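You operate a simulated robot arm through the tools that you are given. There is no shell and no other tool.

Carry out the task below with a simulated robot arm. There is one attempt and no reset: what you move stays moved.

## Task
Pack the red timer, the magnifier and the tape roll in the brown case.
Fine: draw the roll off its holder, which stays out; shut the lid.

Only the result counts: the job must be done as asked and must still hold three seconds after the hand-in. Knocking over, shifting, dropping, spilling or breaking anything else fails it. Lids that push on must go on centred and level and be pressed home; caps that screw on are set level and turned clockwise until they are tight.

## Robot
A 7-joint arm with a two-finger parallel gripper, fixed in place. Base frame: the origin is on the floor under the middle of its stand, x ahead of it, y to its left, z up; the work surface is at about z = 740. Readings come in mm, rad, newtons and seconds.
With the tool pointing down near the work surface it reaches from about 100 to 660 mm from the base axis. Its first joint turns from -1.152 to 1.152 rad. Payload 1.57 kg.
The TCP is the grasp point between the finger pads, 30 mm short of the fingertips. In the tool frame z runs along the fingers and y along their closing line. The gripper opens to 80 mm. The fingers are 17 mm wide and 12 mm thick; the gripper's body (40 by 82 mm) begins 80 mm behind the TCP.
Orientation is that of the tool frame in the base frame, as a unit quaternion [x, y, z, w]. With the fingers straight down and closing along the base's y, the tool's x points along the base's -x, its y along +y and its z along -z.

## Interface
- The arm moves only by the tool move_arm. Its argument "targets" is a list of rows, each an object of numbers (a shift or turn left out is 0, a gripper value left out holds the last): "ax", "ay", "az": the turn, a rotation vector about the tool's x, y, z in rad; "dx", "dy", "dz": the shift along the tool's x, y, z in mm; "claw": the finger opening in mm, from 0 to 80. In form: [{"ax": .., "ay": .., "az": .., "dx": .., "dy": .., "dz": .., "claw": ..}, ...]. A call has 1 to 20 rows; each row shifts and turns the commanded pose from where the row before left it, along the tool's axes as they then stand. Rows are played at 5 a second. More than 50 mm and 0.15 rad between two rows, or a gripper value outside its range, and nothing of the call is played. Where a pose cannot be reached the arm comes as near as it can. A force on the tool above 40 N (or 10 N above the force at the start of the call, whichever is more), or a blocked arm, ends the call early, and 0.2 s more pass. The fingers move at their own pace (about 72 mm/s each) and stop on an object; they squeeze with about 35 N. The grip force told is the motor's: it shows also when the fingers shut on nothing. Time passes only in rows, and 0.2 s behind the last, so rows that do not move let the fingers close. It gives the time, the measured TCP pose, the force on the tool (base axes), the opening and the grip force at its end, in the units of the frame above (readings bear some noise), with the torque about the TCP (base axes, N m) and any sound that the robot's microphone picked up, and new pictures: "show" is both (left out), scene, wrist or none.
- Cameras (640 x 400 px; columns grow to the right, rows downward): "scene" is fixed at [46.2, 426.2, 1425.8]; the picture's right is [-0.84, -0.54, 0.00], its down [-0.31, 0.49, -0.81] and it looks along [0.44, -0.68, -0.58] (base axes); focal length 245 px, centre (320, 200). "wrist" rides on the gripper at [72, -7, -122] in the tool frame; the picture's right is [0.09, 1.00, 0.00], its down [-0.84, 0.08, -0.54] and it looks along [-0.54, 0.05, 0.84] (tool axes); focal length 238 px, centre (320, 200). There is no depth. A picture from a camera that has moved, and an enlarged one, comes with that camera's place and axes in the base frame and with its lens.
- close_up(camera, box): a new picture of the part [left, top, right, bottom] of that camera's present view, enlarged. No time passes.
- hand_in(): hands the job in; it is judged then, once.

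Nothing tells you positions but the pictures and the camera data. Unless the task says otherwise, let go and move clear before handing in.

The tools are called as a command line: name --argument value ..., lists and objects as JSON in quotes. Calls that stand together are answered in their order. move_arm: Moves the arm, as the interface text tells. Its arguments: {"type":"object","properties":{"targets":{"type":"array"},"show":{"type":"string","enum":["both","scene","wrist","none"]}},"required":["targets"]} The other tools are called the same way: close_up (camera, box) takes an enlarged picture of a part of a camera's view; hand_in () hands the job in.

At the start:

```text
t: 0.0
ee_pos: [379.0, 83.6, 1216.2]
tcp_rot: [0.0, 1.0, 0.0, 0.0]
ft_force: [-0.2, -0.1, 0.5]
moment: [0.01, 0.0, 0.01]
width: 79.9
gripper_force: 0.1
```

scene: 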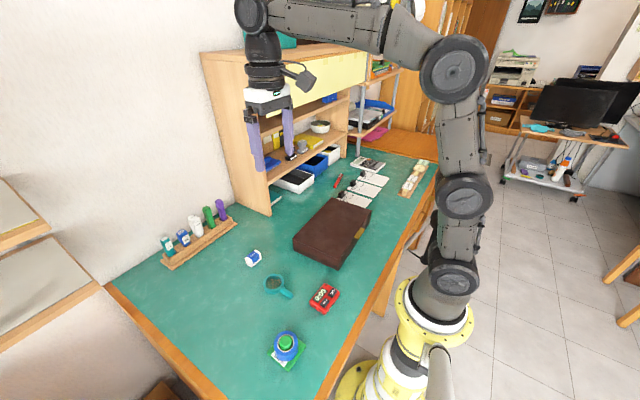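
wrist: 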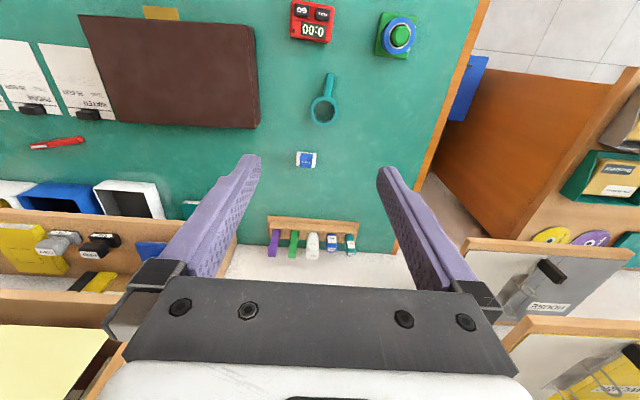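

I see a brown case (closed) on a green desk, a red timer, a teal magnifier, a small blue/white thing, and a blue roll on a green holder. I'll take close-ups to understand each thing before moving.

close_up --camera "scene" --box '[230, 180, 390, 280]'

close_up --camera "scene" --box '[230, 260, 390, 380]'

close_up --camera "wrist" --box '[60, 0, 280, 140]'

close_up --camera "wrist" --box '[270, 0, 450, 120]'

```text
4.00 times, centred on (310, 230) of scene
camera zoom: at [46.2, 426.2, 1425.8], right [-0.84, -0.54, 0.0], down [-0.31, 0.49, -0.81], along [0.44, -0.68, -0.58], focal length 982 px, centre (360, 80)
```

zoom: 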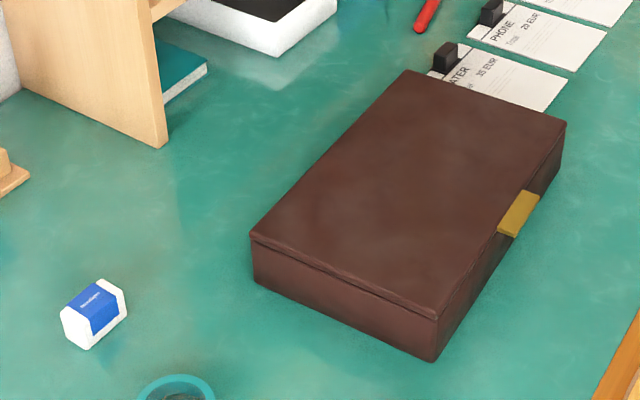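

```text
3.33 times, centred on (310, 320) of scene
camera zoom: at [46.2, 426.2, 1425.8], right [-0.84, -0.54, 0.0], down [-0.31, 0.49, -0.81], along [0.44, -0.68, -0.58], focal length 818 px, centre (353, -200)
```

zoom: 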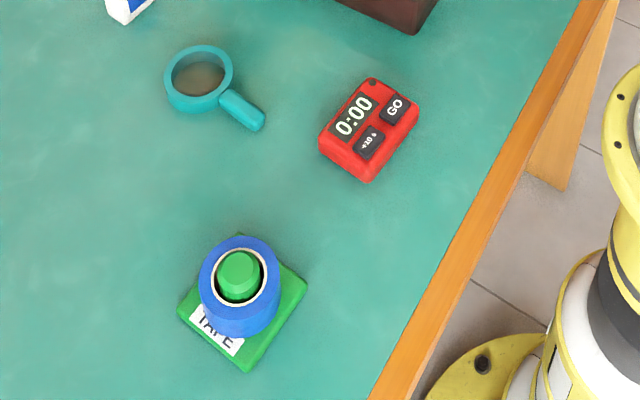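

```text
2.86 times, centred on (170, 70) of wrist
camera zoom: at [306.9, 75.9, 1339.6], right [-0.09, 1.0, 0.0], down [0.84, 0.08, 0.54], along [0.54, 0.05, -0.84], focal length 681 px, centre (749, 571)
```

zoom: 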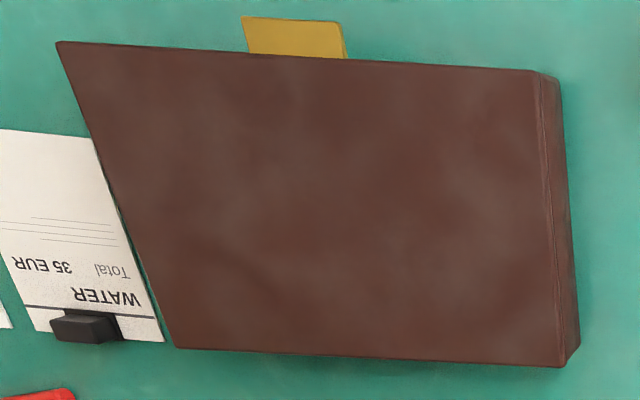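

```text
3.33 times, centred on (360, 60) of wrist
camera zoom: at [306.9, 75.9, 1339.6], right [-0.09, 1.0, 0.0], down [0.84, 0.08, 0.54], along [0.54, 0.05, -0.84], focal length 794 px, centre (187, 667)
```

zoom: 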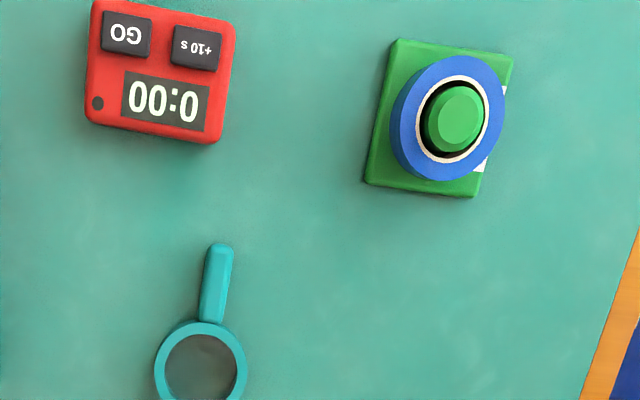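

The case appears to span about x 290–490, y −360 to −60, and stand 55 mm high. A gold tab on its robot-facing side at about (280, −220) suggests the hinge is at the far side. I'll move above that tab for a closer look.

move_arm --targets '[{"dx": 9, "dy": -38, "dz": 27}, {"dx": 9, "dy": -38, "dz": 27}, {"dx": 9, "dy": -38, "dz": 27}, {"dx": 9, "dy": -38, "dz": 27}, {"dx": 9, "dy": -38, "dz": 27}, {"dx": 9, "dy": -38, "dz": 27}, {"dx": 9, "dy": -38, "dz": 27}, {"dx": 9, "dy": -38, "dz": 27}, {"dx": 0, "dy": 0, "dz": 0}]'

```text
t: 2.0
ee_pos: [307.9, -220.3, 1000.7]
tcp_rot: [0.0, 1.0, 0.0, 0.0]
ft_force: [0.4, -0.6, 0.0]
moment: [0.02, 0.01, -0.02]
width: 80.1
gripper_force: 0.0
camera wrist: at [235.8, -227.1, 1123.5], right [-0.09, 1.0, 0.0], down [0.84, 0.08, 0.54], along [0.54, 0.05, -0.84], focal length 238 px, centre (320, 200)
```

scene: 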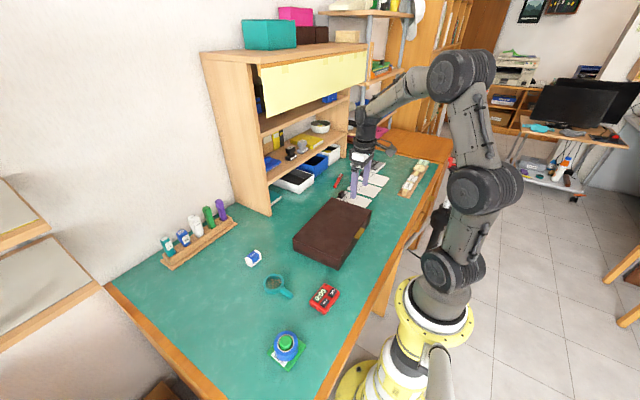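
wrist: 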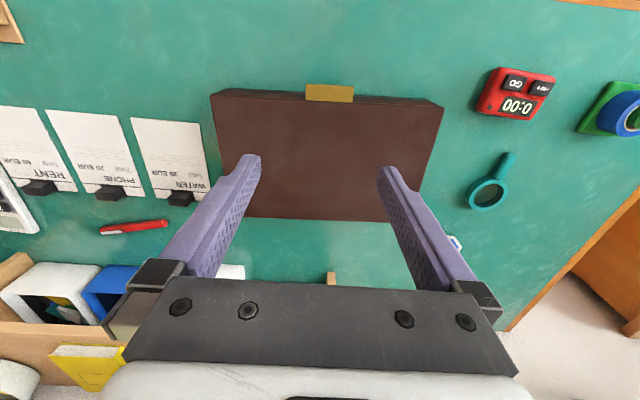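

close_up --camera "wrist" --box '[250, 60, 410, 160]'

close_up --camera "scene" --box '[320, 200, 400, 260]'

close_up --camera "wrist" --box '[460, 60, 640, 220]'

```text
4.00 times, centred on (330, 110) of wrist
camera zoom: at [235.8, -227.1, 1123.5], right [-0.09, 1.0, 0.0], down [0.84, 0.08, 0.54], along [0.54, 0.05, -0.84], focal length 953 px, centre (280, 560)
```

zoom: 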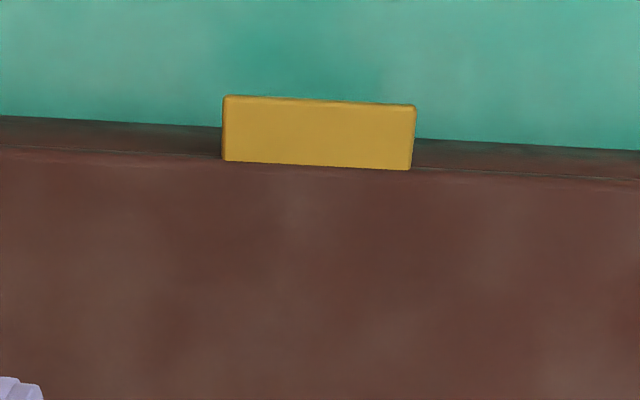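

```text
6.67 times, centred on (360, 230) of scene
camera zoom: at [46.2, 426.2, 1425.8], right [-0.84, -0.54, 0.0], down [-0.31, 0.49, -0.81], along [0.44, -0.68, -0.58], focal length 1636 px, centre (53, 0)
```

zoom: 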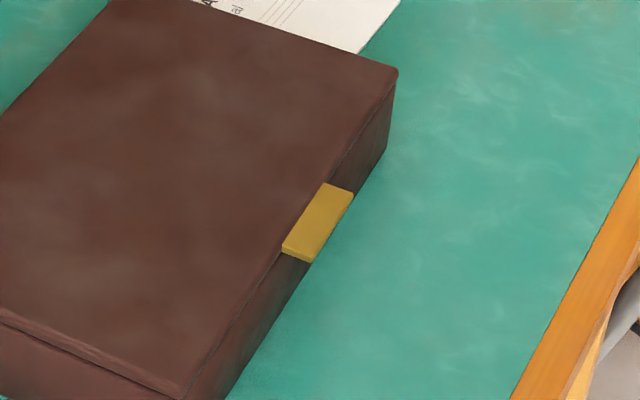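

```text
2.50 times, centred on (550, 140) of wrist
camera zoom: at [235.8, -227.1, 1123.5], right [-0.09, 1.0, 0.0], down [0.84, 0.08, 0.54], along [0.54, 0.05, -0.84], focal length 596 px, centre (-255, 350)
```

zoom: 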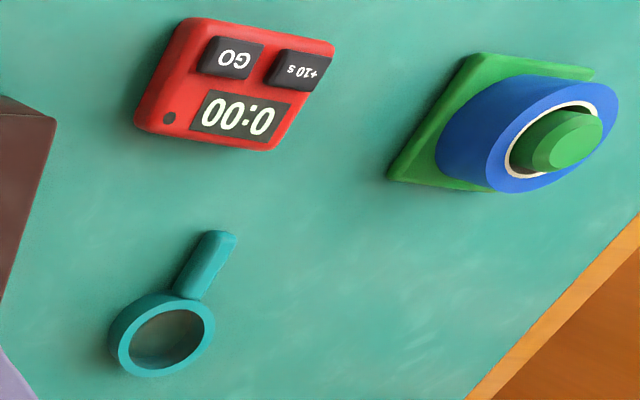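

The case is yawed about +2.4° and its tab spans x 275–295, y −241 to −180, with its top near z 788. I'll turn to match the yaw and come down above the tab for a check, ready to pinch it by its ends.

move_arm --targets '[{"az": -0.042}, {"dx": 10, "dy": 3.7, "dz": 35}, {"dx": 10, "dy": 3.7, "dz": 35}, {"dx": 10, "dy": 3.8, "dz": 35}, {"dz": 35}, {"dz": 0}]'

```text
t: 3.4
ee_pos: [274.5, -211.1, 863.4]
tcp_rot: [-0.021, 1.0, 0.001, 0.0]
ft_force: [-0.4, 0.0, 0.0]
moment: [0.01, -0.01, -0.03]
width: 80.0
gripper_force: 0.1
camera wrist: at [203.4, -221.1, 985.2], right [-0.13, 0.99, 0.0], down [0.83, 0.11, 0.54], along [0.54, 0.07, -0.84], focal length 238 px, centre (320, 200)
```

scene: 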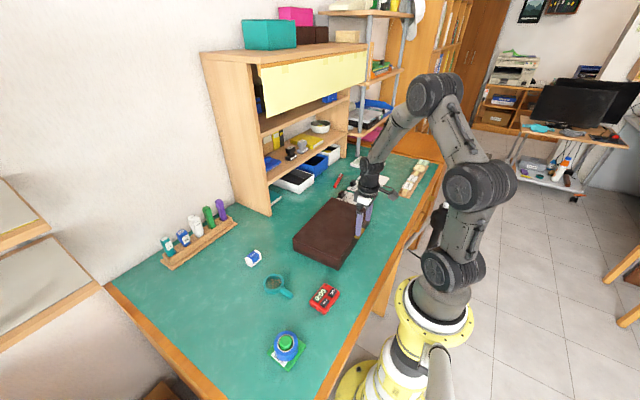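
wrist: 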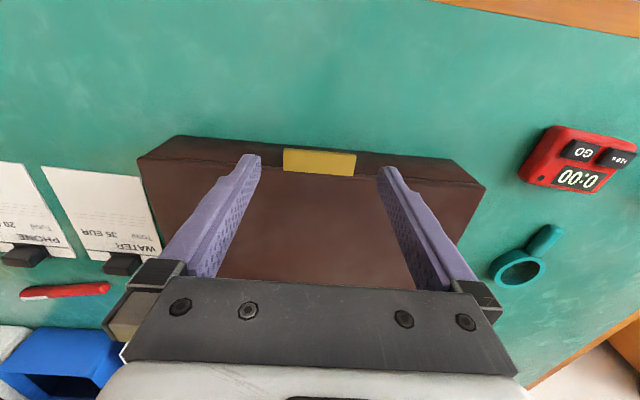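

close_up --camera "wrist" --box '[240, 120, 400, 220]'

move_arm --targets '[{"dz": 0}]' --show "none"

```text
4.00 times, centred on (320, 170) of wrist
camera zoom: at [203.4, -221.1, 985.2], right [-0.13, 0.99, 0.0], down [0.83, 0.11, 0.54], along [0.54, 0.07, -0.84], focal length 953 px, centre (320, 320)
```

zoom: 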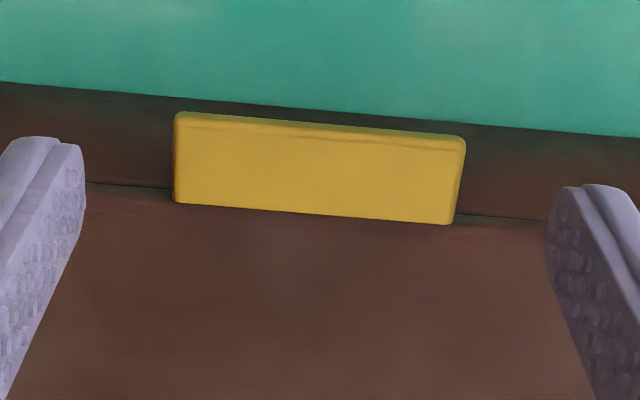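

```text
t: 3.8
ee_pos: [274.7, -211.2, 862.4]
tcp_rot: [-0.021, 1.0, -0.001, 0.0]
ft_force: [-0.1, 0.6, 0.3]
moment: [0.02, -0.01, 0.01]
width: 80.2
gripper_force: 0.0
```

The tab is centred between the fingers. I'll lower about 48 mm beside it, still open, and look again.

move_arm --targets '[{"dx": -3, "dz": 25}, {"dz": 23}, {"dz": 0}]'

close_up --camera "wrist" --box '[220, 100, 420, 225]'

close_up --camera "scene" --box '[320, 180, 400, 240]'

```text
t: 4.6
ee_pos: [279.9, -212.0, 812.3]
tcp_rot: [-0.021, 1.0, 0.0, 0.0]
ft_force: [-0.1, -0.4, 0.5]
moment: [0.0, 0.0, 0.0]
width: 80.2
gripper_force: 0.1
camera wrist: at [207.7, -221.9, 936.0], right [-0.13, 0.99, 0.0], down [0.83, 0.11, 0.54], along [0.54, 0.07, -0.84], focal length 238 px, centre (320, 200)
```

scene: 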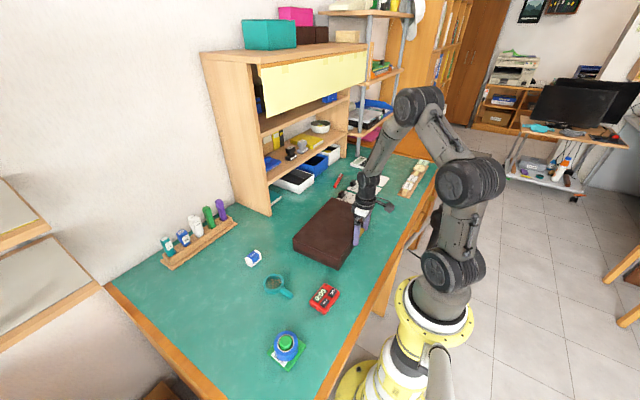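
wrist: 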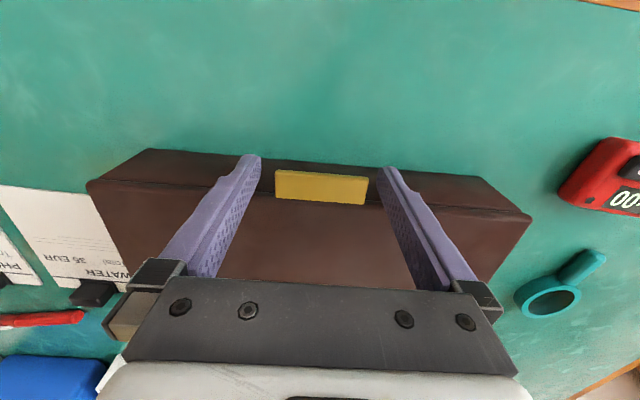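

```text
3.20 times, centred on (320, 162) of wrist
camera zoom: at [207.7, -221.9, 936.0], right [-0.13, 0.99, 0.0], down [0.83, 0.11, 0.54], along [0.54, 0.07, -0.84], focal length 763 px, centre (320, 320)
```

zoom: 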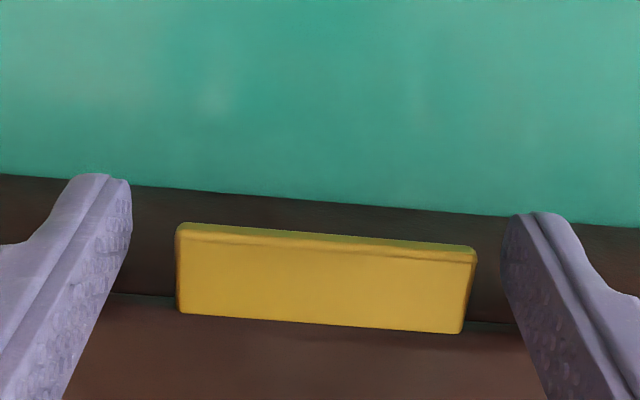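

```text
6.67 times, centred on (360, 210) of scene
camera zoom: at [46.2, 426.2, 1425.8], right [-0.84, -0.54, 0.0], down [-0.31, 0.49, -0.81], along [0.44, -0.68, -0.58], focal length 1636 px, centre (53, 133)
```

zoom: 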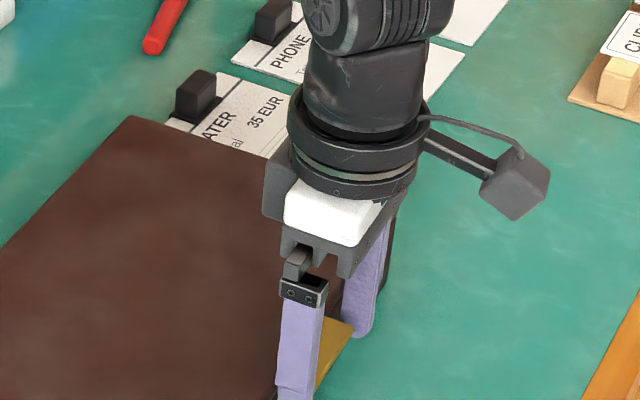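

The fingers straddle the tab with about 8–10 mm clearance on each side. I'll shift 1 mm to centre, then close on the tab's ends.

move_arm --targets '[{"dy": 1, "claw": 80}, {"claw": 50}, {}, {}, {}]' --show "wrist"

```text
t: 5.8
ee_pos: [279.5, -211.2, 812.5]
tcp_rot: [-0.021, 1.0, 0.0, 0.0]
ft_force: [-0.6, -0.9, -0.7]
moment: [-0.02, 0.06, -0.11]
width: 59.8
gripper_force: 35.0
camera wrist: at [207.8, -220.8, 935.9], right [-0.13, 0.99, 0.0], down [0.83, 0.11, 0.54], along [0.54, 0.07, -0.84], focal length 238 px, centre (320, 200)
```

wrist: 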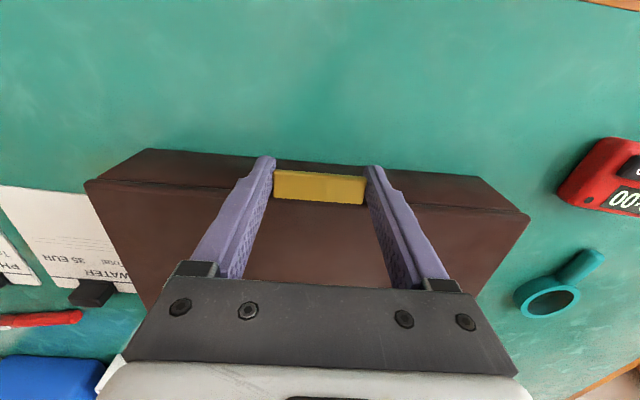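

The tab is gripped at 59.8 mm. I'll begin lifting along an arc about the far-side hinge in small steps, watching the force.

move_arm --targets '[{"dx": -0.4, "dz": -8}, {"dx": -0.8, "dz": -9.6}, {}]' --show "both"

```text
t: 6.6
ee_pos: [281.9, -209.5, 828.8]
tcp_rot: [-0.022, 1.0, 0.002, -0.001]
ft_force: [-0.7, 1.6, -4.6]
moment: [-0.23, 1.09, 0.01]
width: 59.8
gripper_force: 35.6
camera wrist: at [209.2, -220.0, 952.6], right [-0.13, 0.99, 0.0], down [0.83, 0.11, 0.54], along [0.54, 0.07, -0.84], focal length 238 px, centre (320, 200)
```

scene: 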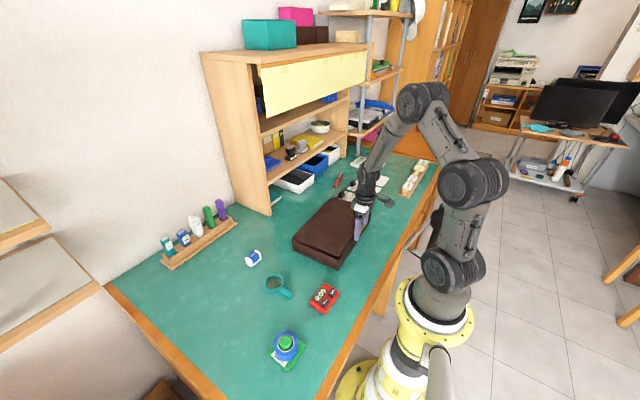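
wrist: 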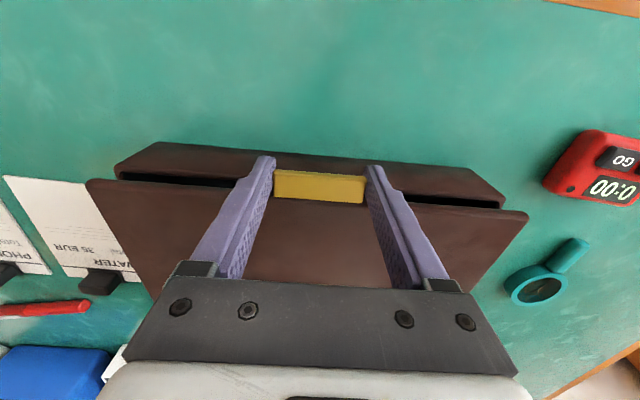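

The lid is lifting cleanly at about 5°, with some twisting torque at the pads. I'll continue in small steps and watch whether that torque levels off.

move_arm --targets '[{"dx": -1.2, "dz": -8.7}, {"dx": -1.5, "dz": -8.7}, {}]' --show "none"

```text
t: 7.4
ee_pos: [283.6, -209.6, 848.7]
tcp_rot: [-0.021, 1.0, 0.0, 0.0]
ft_force: [-0.1, -0.1, -6.2]
moment: [-0.15, 1.01, 0.01]
width: 59.8
gripper_force: 35.1
```

The torque has levelled off near 1 N·m and the horizontal force is near zero, so the arc radius fits. I'll continue.

move_arm --targets '[{"dx": -2.0, "dz": -8.6}, {"dx": -2.2, "dz": -8.5}, {"dx": -2.7, "dz": -8.4}, {"dx": -3.0, "dz": -8.3}, {}]' --show "none"

```text
t: 8.6
ee_pos: [293.7, -210.0, 882.0]
tcp_rot: [-0.02, 1.0, 0.0, 0.003]
ft_force: [-0.5, 3.9, 3.0]
moment: [0.12, -0.51, 0.15]
width: 59.7
gripper_force: 33.0
```

move_arm --targets '[{}]' --show "both"

```text
t: 9.0
ee_pos: [294.7, -209.7, 883.6]
tcp_rot: [-0.021, 1.0, -0.001, 0.002]
ft_force: [0.1, 3.6, 5.7]
moment: [0.09, -1.06, 0.08]
width: 59.8
gripper_force: 35.1
camera wrist: at [222.7, -219.7, 1005.1], right [-0.13, 0.99, 0.0], down [0.83, 0.11, 0.54], along [0.54, 0.07, -0.84], focal length 238 px, centre (320, 200)
```

scene: 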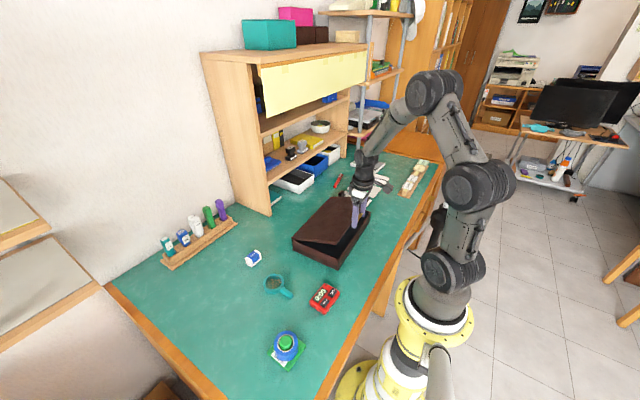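
wrist: 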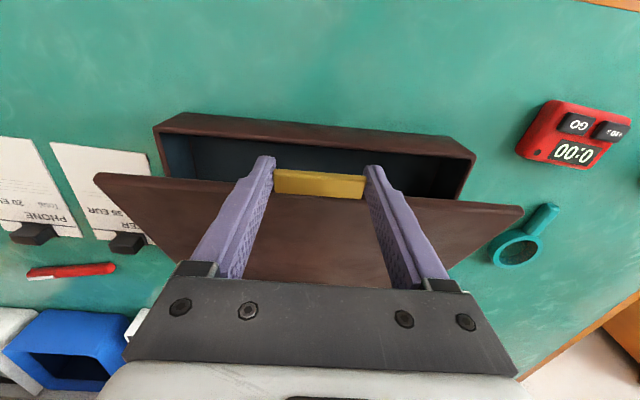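

close_up --camera "scene" --box '[280, 180, 400, 270]'

close_up --camera "wrist" --box '[220, 100, 420, 225]'

```text
4.44 times, centred on (340, 225) of scene
camera zoom: at [46.1, 426.3, 1425.7], right [-0.84, -0.54, 0.0], down [-0.31, 0.49, -0.81], along [0.44, -0.68, -0.58], focal length 1090 px, centre (231, 89)
```

zoom: 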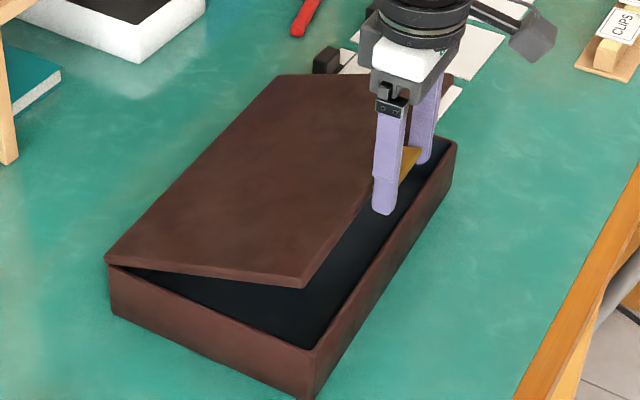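

```text
3.20 times, centred on (320, 162) of wrist
camera zoom: at [222.7, -219.7, 1005.1], right [-0.13, 0.99, 0.0], down [0.83, 0.11, 0.54], along [0.54, 0.07, -0.84], focal length 763 px, centre (320, 320)
```

zoom: 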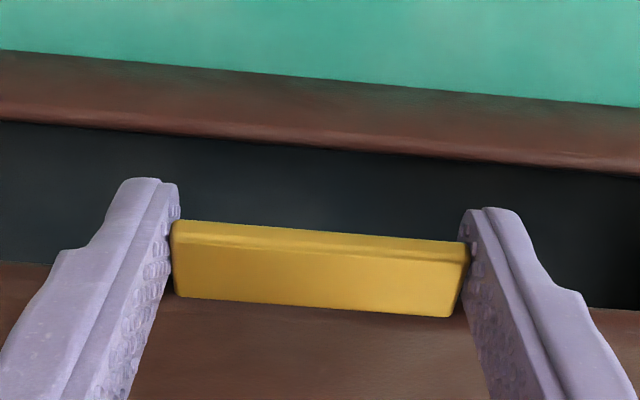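

The lid is about 20° open and the case has stayed put. I'll continue to about 40°.

move_arm --targets '[{"dx": -3.4, "dz": -8.1}, {"dx": -3.7, "dz": -8.0}, {"dx": -4.1, "dz": -7.8}, {"dx": -4.4, "dz": -7.6}, {"dx": -4.7, "dz": -7.4}, {"dx": -5.1, "dz": -7.2}, {"dx": -5.4, "dz": -7.0}, {"dx": -5.7, "dz": -6.7}, {}]' --show "scene"

```text
t: 11.0
ee_pos: [329.5, -208.9, 941.8]
tcp_rot: [-0.02, 1.0, 0.001, 0.0]
ft_force: [0.3, 1.1, -4.8]
moment: [0.06, 0.96, 0.16]
width: 59.6
gripper_force: 35.3
```

scene: 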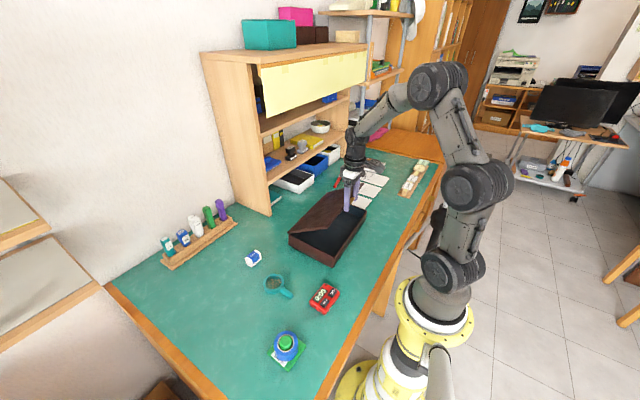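

The lid is now about 40° open and forces are low. I'll continue to about 60°.

move_arm --targets '[{"dx": -5.9, "dz": -6.5}, {"dx": -6.3, "dz": -6.2}, {"dx": -6.5, "dz": -5.95}, {"dx": -6.8, "dz": -5.65}, {"dx": -7.0, "dz": -5.35}, {"dx": -7.25, "dz": -5.05}, {"dx": -7.45, "dz": -4.7}, {"dx": -7.65, "dz": -4.4}, {}]' --show "both"

```text
t: 13.0
ee_pos: [384.5, -206.4, 985.3]
tcp_rot: [-0.021, 1.0, 0.0, -0.001]
ft_force: [0.2, 0.5, -5.7]
moment: [0.21, 0.89, 0.15]
width: 59.6
gripper_force: 35.3
camera wrist: at [313.1, -216.0, 1107.8], right [-0.13, 0.99, 0.0], down [0.83, 0.11, 0.54], along [0.54, 0.07, -0.84], focal length 238 px, centre (320, 200)
```

scene: 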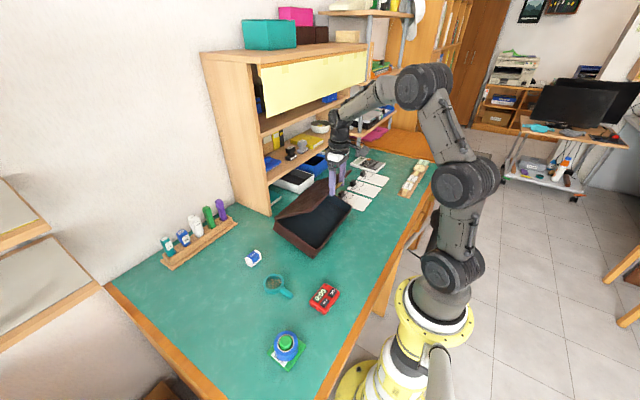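
wrist: 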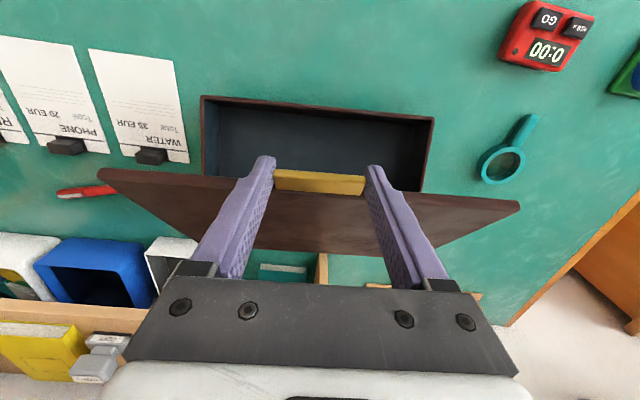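

The case looks as if it may have moved during the last step, so I'll look closely before going on.

close_up --camera "scene" --box '[260, 170, 388, 266]'

close_up --camera "wrist" --box '[180, 60, 460, 235]'

```text
4.17 times, centred on (324, 218) of scene
camera zoom: at [46.3, 426.2, 1425.8], right [-0.84, -0.54, 0.0], down [-0.31, 0.49, -0.81], along [0.44, -0.68, -0.58], focal length 1022 px, centre (303, 125)
```

zoom: 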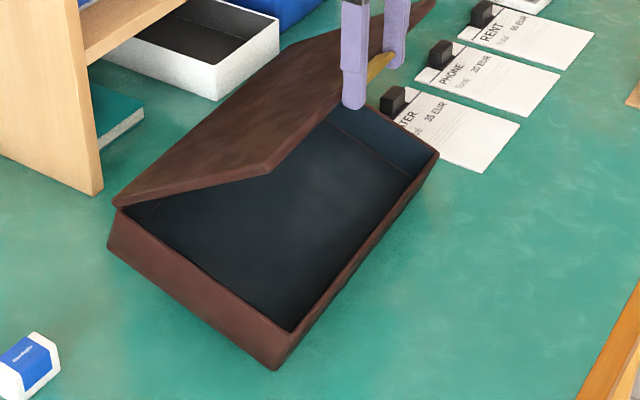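

```text
2.29 times, centred on (320, 148) of wrist
camera zoom: at [313.1, -216.0, 1107.8], right [-0.13, 0.99, 0.0], down [0.83, 0.11, 0.54], along [0.54, 0.07, -0.84], focal length 545 px, centre (320, 320)
```

zoom: 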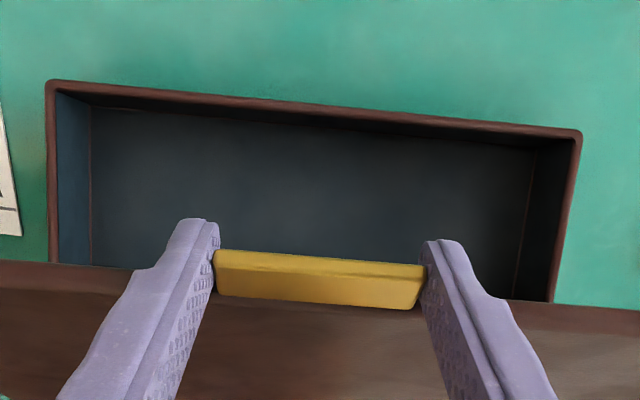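

The case did move: the pads held the tab too firmly for the lid to swing. The lid only half-opened and the case's rear is lifted and dragged forward. I'll retrace my path to set the case back down, checking as I go.

move_arm --targets '[{"dx": 7.65, "dz": 4.4}, {"dx": 7.45, "dz": 4.7}, {"dx": 7.25, "dz": 5.05}, {"dx": 7.0, "dz": 5.35}, {"dx": 6.8, "dz": 5.65}, {"dx": 6.5, "dz": 5.95}, {"dx": 6.3, "dz": 6.2}, {"dx": 5.9, "dz": 6.5}, {}]' --show "both"

close_up --camera "scene" --box '[260, 170, 388, 280]'

```text
t: 15.0
ee_pos: [330.1, -206.9, 942.1]
tcp_rot: [-0.02, 1.0, 0.0, 0.0]
ft_force: [1.8, 0.1, -5.3]
moment: [-0.66, 0.58, 0.22]
width: 59.8
gripper_force: 34.9
camera wrist: at [258.7, -217.7, 1064.3], right [-0.13, 0.99, 0.0], down [0.83, 0.11, 0.54], along [0.54, 0.07, -0.84], focal length 238 px, centre (320, 200)
```

scene: 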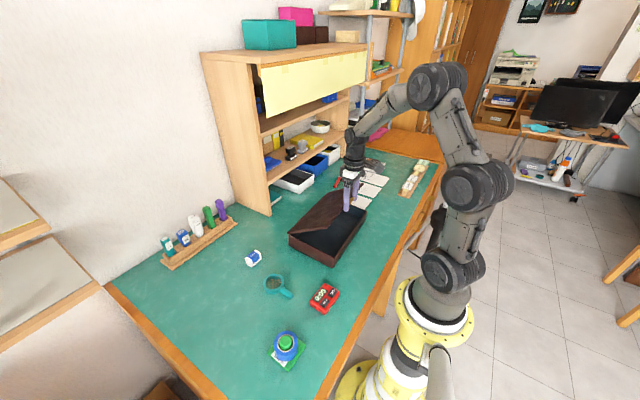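
wrist: 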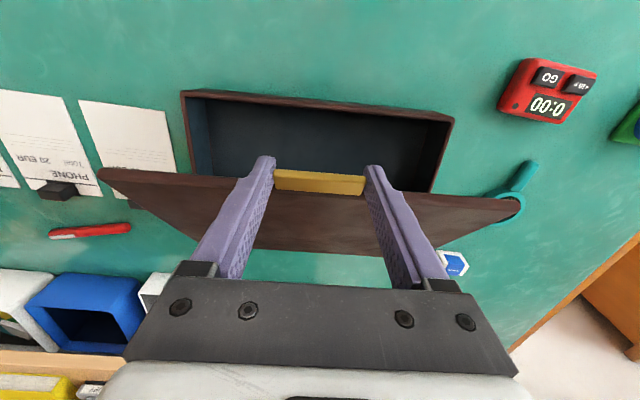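

```text
3.64 times, centred on (324, 225) of scene
camera zoom: at [46.3, 426.2, 1425.8], right [-0.84, -0.54, 0.0], down [-0.31, 0.49, -0.81], along [0.44, -0.68, -0.58], focal length 892 px, centre (306, 109)
```

zoom: 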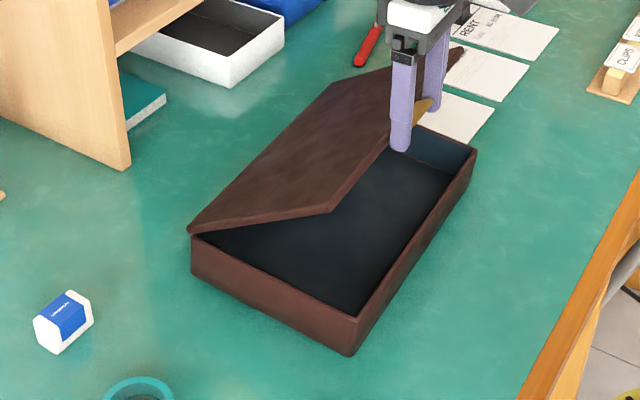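

The case is coming back as I lower. I'll continue reversing to about 20°.

move_arm --targets '[{"dx": 5.7, "dz": 6.7}, {"dx": 5.4, "dz": 7.0}, {"dx": 5.1, "dz": 7.2}, {"dx": 4.7, "dz": 7.4}, {"dx": 4.4, "dz": 7.6}, {"dx": 4.1, "dz": 7.8}, {"dx": 3.7, "dz": 8.0}, {"dx": 3.4, "dz": 8.1}, {}]' --show "both"

close_up --camera "scene" --box '[260, 170, 388, 280]'

```text
t: 17.0
ee_pos: [293.5, -209.5, 882.4]
tcp_rot: [-0.021, 1.0, -0.001, 0.001]
ft_force: [4.3, -0.6, 3.4]
moment: [-0.18, -1.09, 0.11]
width: 59.6
gripper_force: 35.0
camera wrist: at [221.9, -218.9, 1004.8], right [-0.13, 0.99, 0.0], down [0.83, 0.11, 0.54], along [0.54, 0.07, -0.84], focal length 238 px, centre (320, 200)
```

scene: 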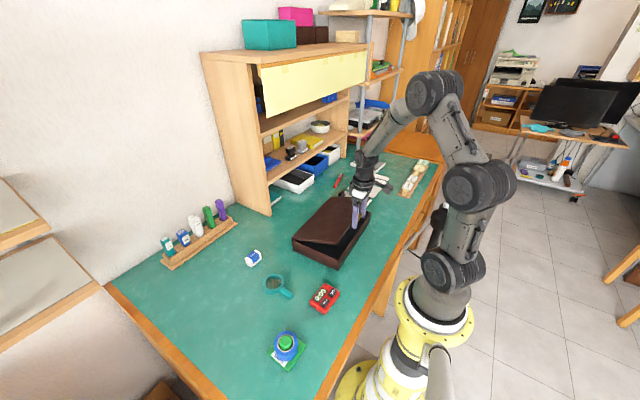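
wrist: 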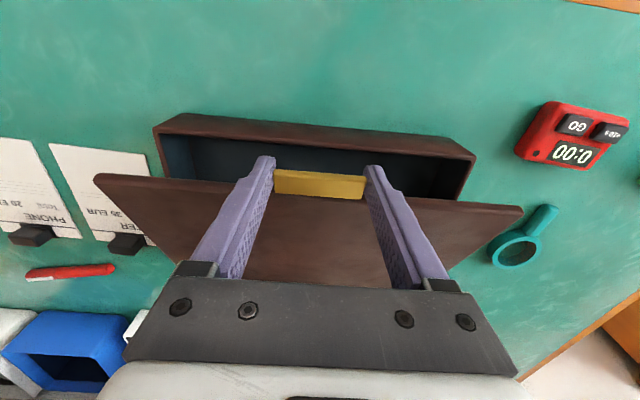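

```text
3.64 times, centred on (324, 225) of scene
camera zoom: at [46.2, 426.2, 1425.8], right [-0.84, -0.54, 0.0], down [-0.31, 0.49, -0.81], along [0.44, -0.68, -0.58], focal length 892 px, centre (306, 109)
```

zoom: 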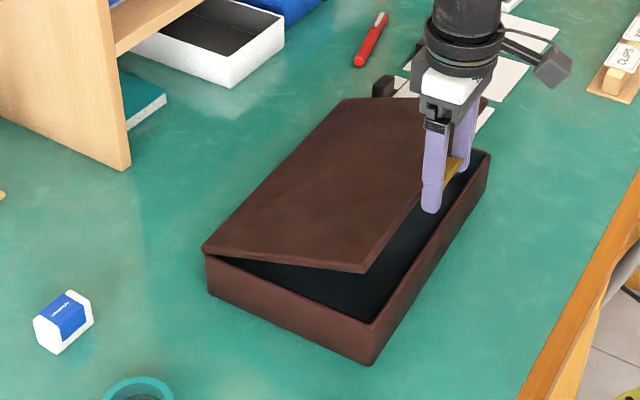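

The case is back in its original place, flat on the table. I'll lower the lid the rest of the way, release the tab, and rethink how to open it without gripping.

move_arm --targets '[{"dx": 3.0, "dz": 8.3}, {"dx": 2.7, "dz": 8.4}, {"dx": 2.2, "dz": 8.5}, {"dx": 2.0, "dz": 8.6}, {"dx": 1.5, "dz": 8.7}, {"dx": 1.2, "dz": 8.7}, {"dx": 0.8, "dz": 9.6}, {"dx": 0.4, "dz": 7.0}, {}]' --show "wrist"

```text
t: 19.0
ee_pos: [279.5, -209.1, 813.2]
tcp_rot: [-0.02, 1.0, -0.001, -0.001]
ft_force: [-2.6, 0.1, 8.6]
moment: [0.11, -0.56, 0.09]
width: 59.7
gripper_force: 34.8
camera wrist: at [207.3, -219.4, 936.6], right [-0.13, 0.99, 0.0], down [0.83, 0.11, 0.54], along [0.54, 0.07, -0.84], focal length 238 px, centre (320, 200)
```

wrist: 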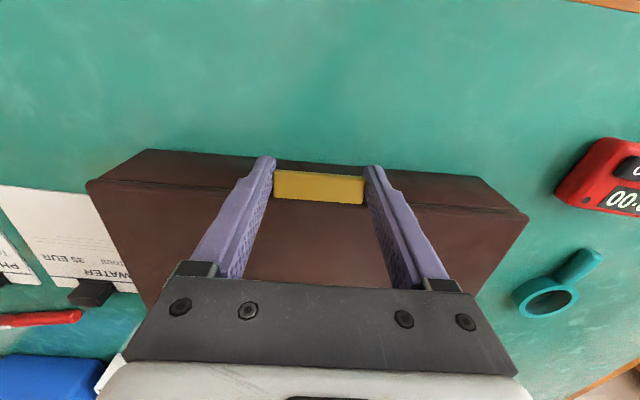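

The lid is closed again and the case is where it started. I'll release, back off, and turn the hand 90° so the two fingers can straddle the tab like a loose fork, tilted forward.

move_arm --targets '[{"claw": 80}, {}, {}, {"dz": -45}, {"dz": -45}, {"dx": 30}, {"dx": 30}, {}]' --show "both"

close_up --camera "scene" --box '[260, 180, 388, 280]'

```text
t: 20.8
ee_pos: [218.9, -212.4, 906.1]
tcp_rot: [-0.021, 1.0, 0.0, 0.0]
ft_force: [0.4, -0.6, -0.3]
moment: [0.04, 0.0, 0.01]
width: 80.1
gripper_force: 0.1
camera wrist: at [146.9, -221.6, 1028.7], right [-0.13, 0.99, 0.0], down [0.83, 0.11, 0.54], along [0.54, 0.07, -0.84], focal length 238 px, centre (320, 200)
```

scene: 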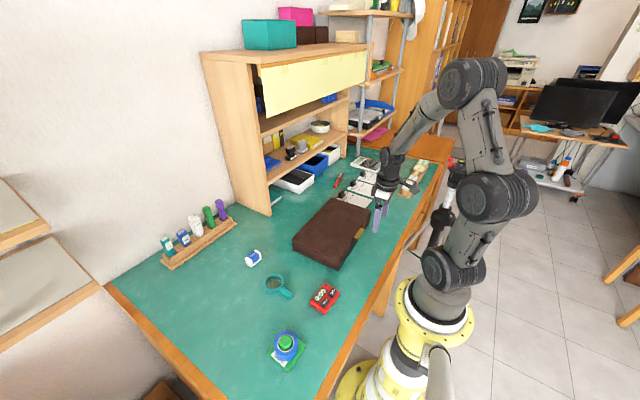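
wrist: 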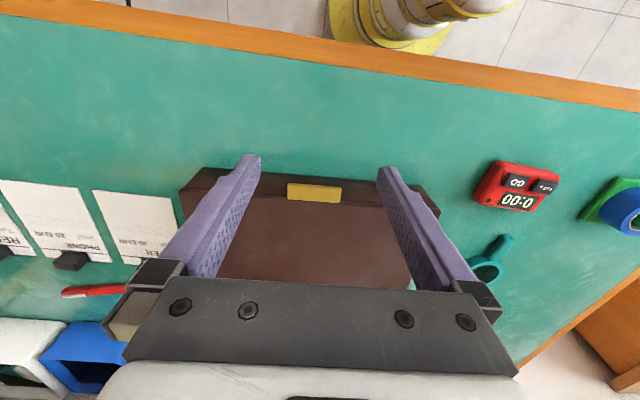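

```text
4.00 times, centred on (324, 230) of scene
camera zoom: at [46.2, 426.2, 1425.8], right [-0.84, -0.54, 0.0], down [-0.31, 0.49, -0.81], along [0.44, -0.68, -0.58], focal length 982 px, centre (304, 80)
```

zoom: 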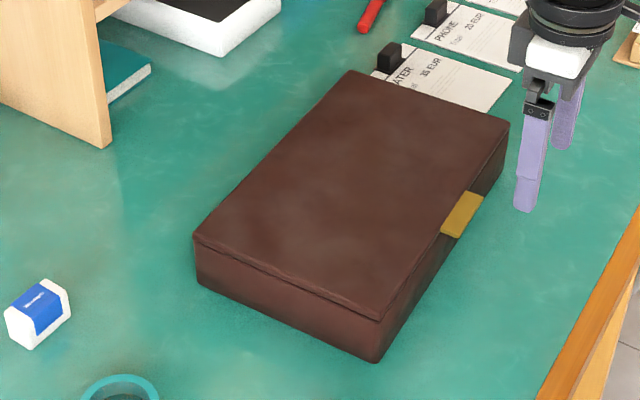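

The case returned to its start position within about 1 mm. Now I'll turn the hand 90° and tilt it 45° forward.

move_arm --targets '[{"az": 0.1428}, {"az": 0.1428}, {"az": 0.1428}, {"az": 0.1428}, {"az": 0.1428}, {"az": 0.1428}, {"az": 0.1428}, {"az": 0.1428}, {"az": 0.1428}, {"az": 0.1428}, {"az": 0.1428}, {}]' --show "none"

move_arm --targets '[{"ax": -0.13}, {"ax": -0.13}, {"ax": -0.13}, {"ax": -0.13}, {"ax": -0.13}, {"ax": -0.135}, {}]' --show "both"

```text
t: 23.4
ee_pos: [221.2, -212.3, 903.2]
tcp_rot: [0.693, 0.721, 0.0, 0.0]
ft_force: [0.3, -0.4, 0.0]
moment: [0.01, -0.03, 0.01]
width: 80.1
gripper_force: 0.0
```

```text
t: 25.0
ee_pos: [255.4, -195.4, 904.3]
tcp_rot: [0.639, 0.668, 0.275, 0.265]
ft_force: [0.1, -0.3, -1.0]
moment: [-0.02, 0.01, -0.03]
width: 80.0
gripper_force: 0.0
out of reach, approached as far as the arm can: row 5, 6
camera wrist: at [161.9, -127.2, 986.1], right [0.7, 0.12, 0.7], down [-0.29, -0.85, 0.44], along [0.65, -0.51, -0.56], focal length 238 px, centre (320, 200)
```

scene: 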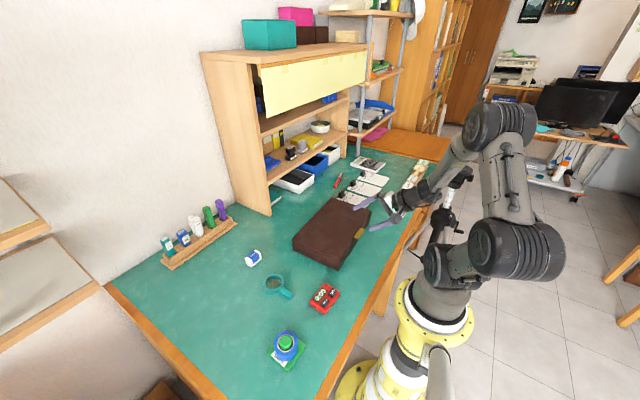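
wrist: 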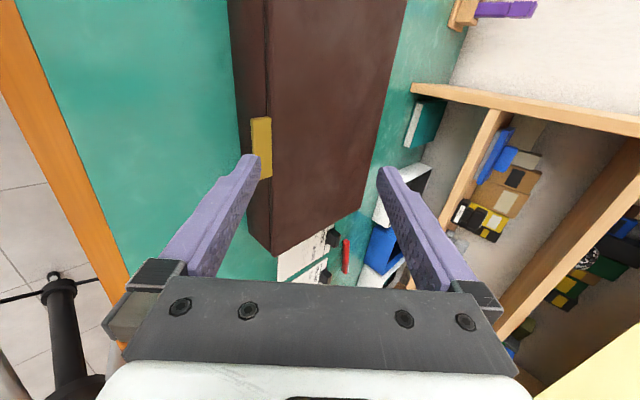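

The 45° tilt is reached at about (255, −195, 904), near the arm's inner limit. I'll test how the commanded pose relates by moving forward a little and narrowing the fork to 40 mm.

move_arm --targets '[{"claw": 40}, {"dx": -1.0, "dy": 17, "dz": 17}, {"dx": -1.0, "dy": 17, "dz": 17}, {}]' --show "both"

```text
t: 26.0
ee_pos: [305.0, -195.3, 903.4]
tcp_rot: [0.64, 0.667, 0.276, 0.264]
ft_force: [0.7, -0.1, -0.5]
moment: [-0.02, 0.01, 0.02]
width: 40.1
gripper_force: 0.1
camera wrist: at [210.3, -127.0, 985.7], right [0.7, 0.12, 0.7], down [-0.29, -0.85, 0.44], along [0.65, -0.51, -0.56], focal length 238 px, centre (320, 200)
```

scene: 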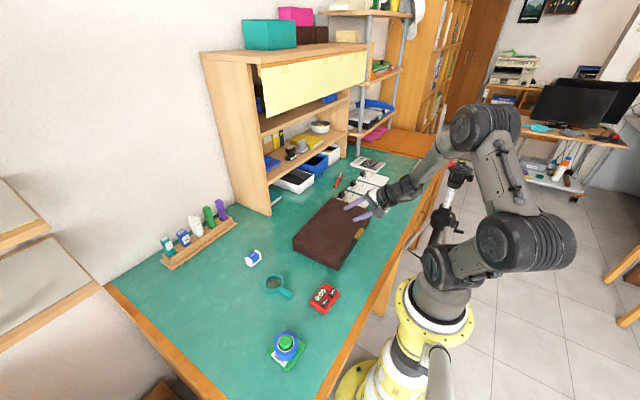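
wrist: 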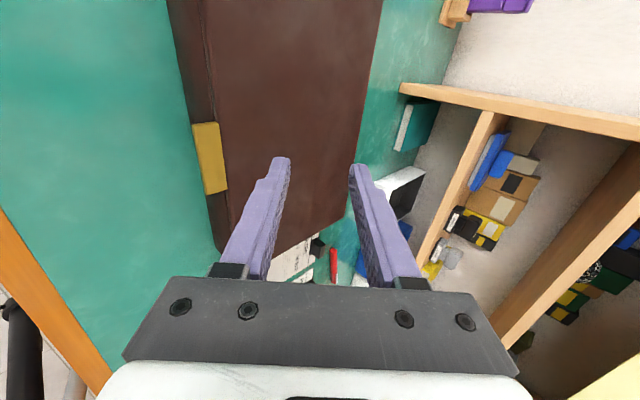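

Commands continue from the reached pose. Now I'll position the fork so the lower finger is just outside and slightly above the tab's outer edge.

move_arm --targets '[{"dx": -4.6, "dy": -28, "dz": 4.1}, {"dx": -4.6, "dy": -28, "dz": 4.1}, {"dx": -4.6, "dy": -28, "dz": 4.1}, {}]' --show "both"

close_up --camera "scene" --box '[300, 180, 428, 260]'

close_up --camera "wrist" --box '[200, 80, 400, 205]'

```text
t: 27.0
ee_pos: [262.1, -206.0, 834.1]
tcp_rot: [0.639, 0.667, 0.276, 0.265]
ft_force: [0.6, -0.6, 0.9]
moment: [0.0, 0.0, -0.03]
width: 39.8
gripper_force: 0.1
out of reach, approached as far as the arm can: row 3
camera wrist: at [167.4, -138.8, 917.3], right [0.7, 0.12, 0.7], down [-0.29, -0.85, 0.44], along [0.65, -0.51, -0.56], focal length 238 px, centre (320, 200)
```

scene: 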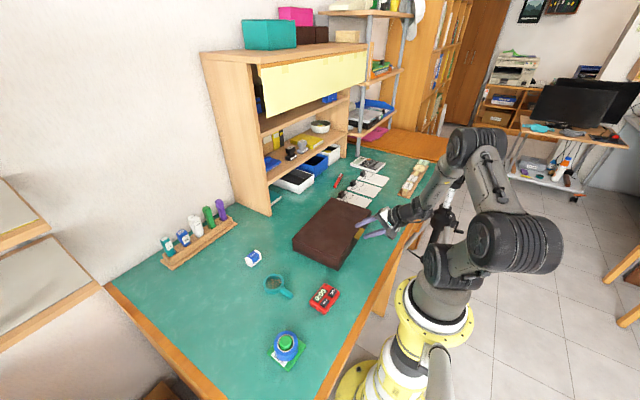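
wrist: 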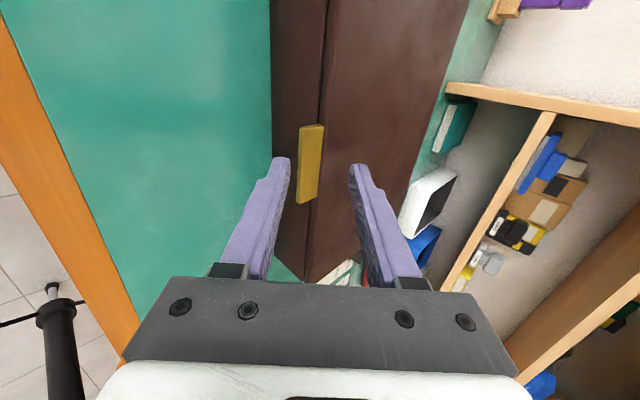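

```text
5.00 times, centred on (364, 220) of scene
camera zoom: at [46.2, 426.2, 1425.8], right [-0.84, -0.54, 0.0], down [-0.31, 0.49, -0.81], along [0.44, -0.68, -0.58], focal length 1227 px, centre (100, 100)
```

zoom: 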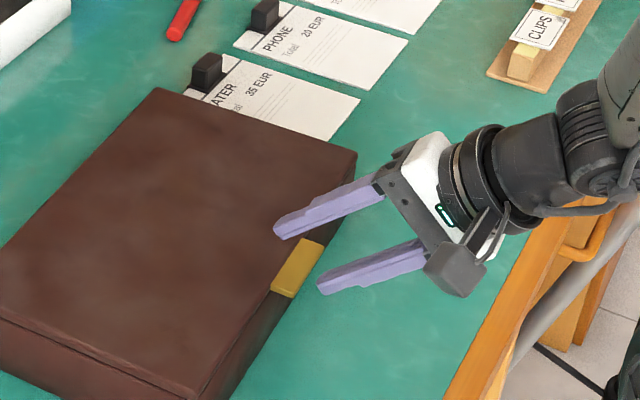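

```text
3.20 times, centred on (300, 142) of wrist
camera zoom: at [167.4, -138.8, 917.3], right [0.7, 0.12, 0.7], down [-0.29, -0.85, 0.44], along [0.65, -0.51, -0.56], focal length 763 px, centre (384, 384)
```

zoom: 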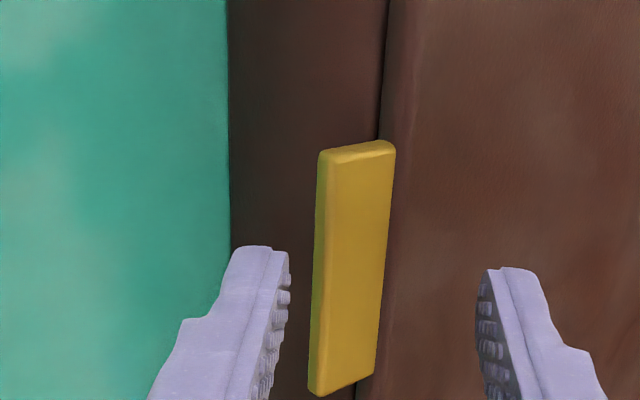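

The fork is aligned: the tab's outer edge is just ahead of the lower fingertip. I'll slide the lower finger under the tab now.

move_arm --targets '[{"dx": -4, "dy": -5, "dz": 6}, {"dy": -2, "dz": 8}, {"dy": -1, "dz": 8}, {"dz": 5}, {}]' --show "both"

close_up --camera "scene" --box '[300, 180, 428, 260]'

close_up --camera "wrist" --box '[200, 80, 400, 205]'

```text
t: 28.2
ee_pos: [273.6, -211.6, 812.3]
tcp_rot: [0.639, 0.667, 0.275, 0.266]
ft_force: [-2.9, -0.6, 5.3]
moment: [0.0, -0.15, -0.05]
width: 41.7
gripper_force: 0.8
camera wrist: at [179.6, -143.4, 894.0], right [0.7, 0.12, 0.7], down [-0.29, -0.85, 0.44], along [0.65, -0.51, -0.56], focal length 238 px, centre (320, 200)
```

scene: 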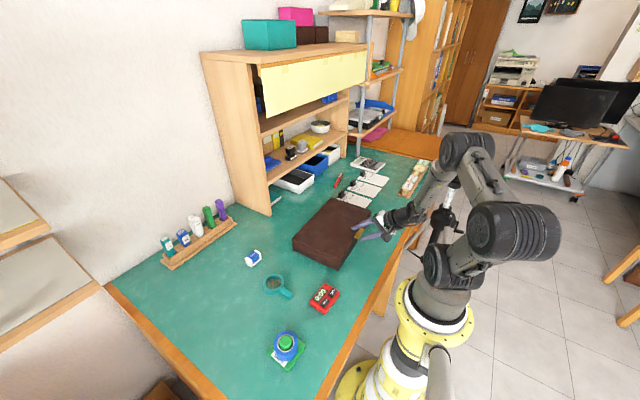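
wrist: 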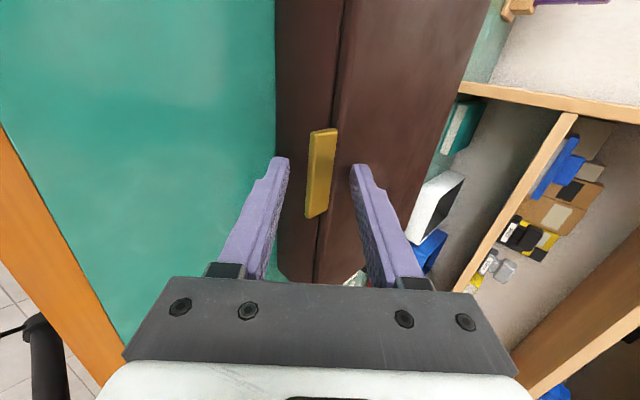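

```text
5.00 times, centred on (364, 220) of scene
camera zoom: at [46.1, 426.2, 1425.8], right [-0.84, -0.54, 0.0], down [-0.31, 0.49, -0.81], along [0.44, -0.68, -0.58], focal length 1227 px, centre (100, 100)
```

zoom: 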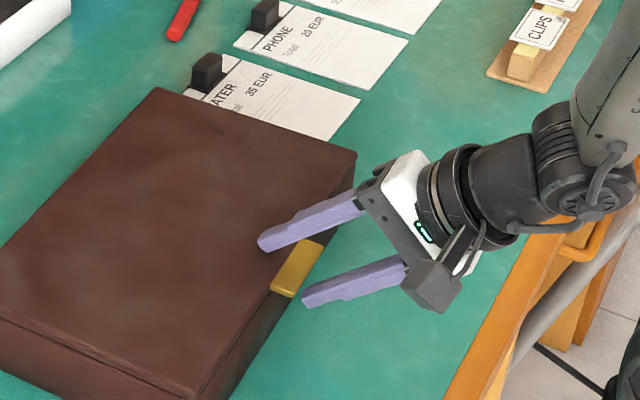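

```text
3.20 times, centred on (300, 142) of wrist
camera zoom: at [179.6, -143.4, 894.0], right [0.7, 0.12, 0.7], down [-0.29, -0.85, 0.44], along [0.65, -0.51, -0.56], focal length 763 px, centre (384, 384)
```

zoom: 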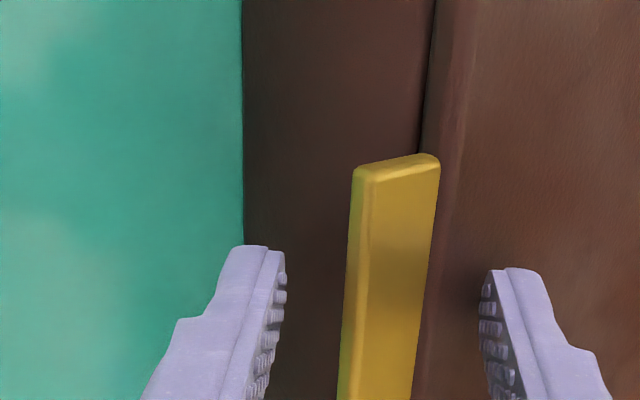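

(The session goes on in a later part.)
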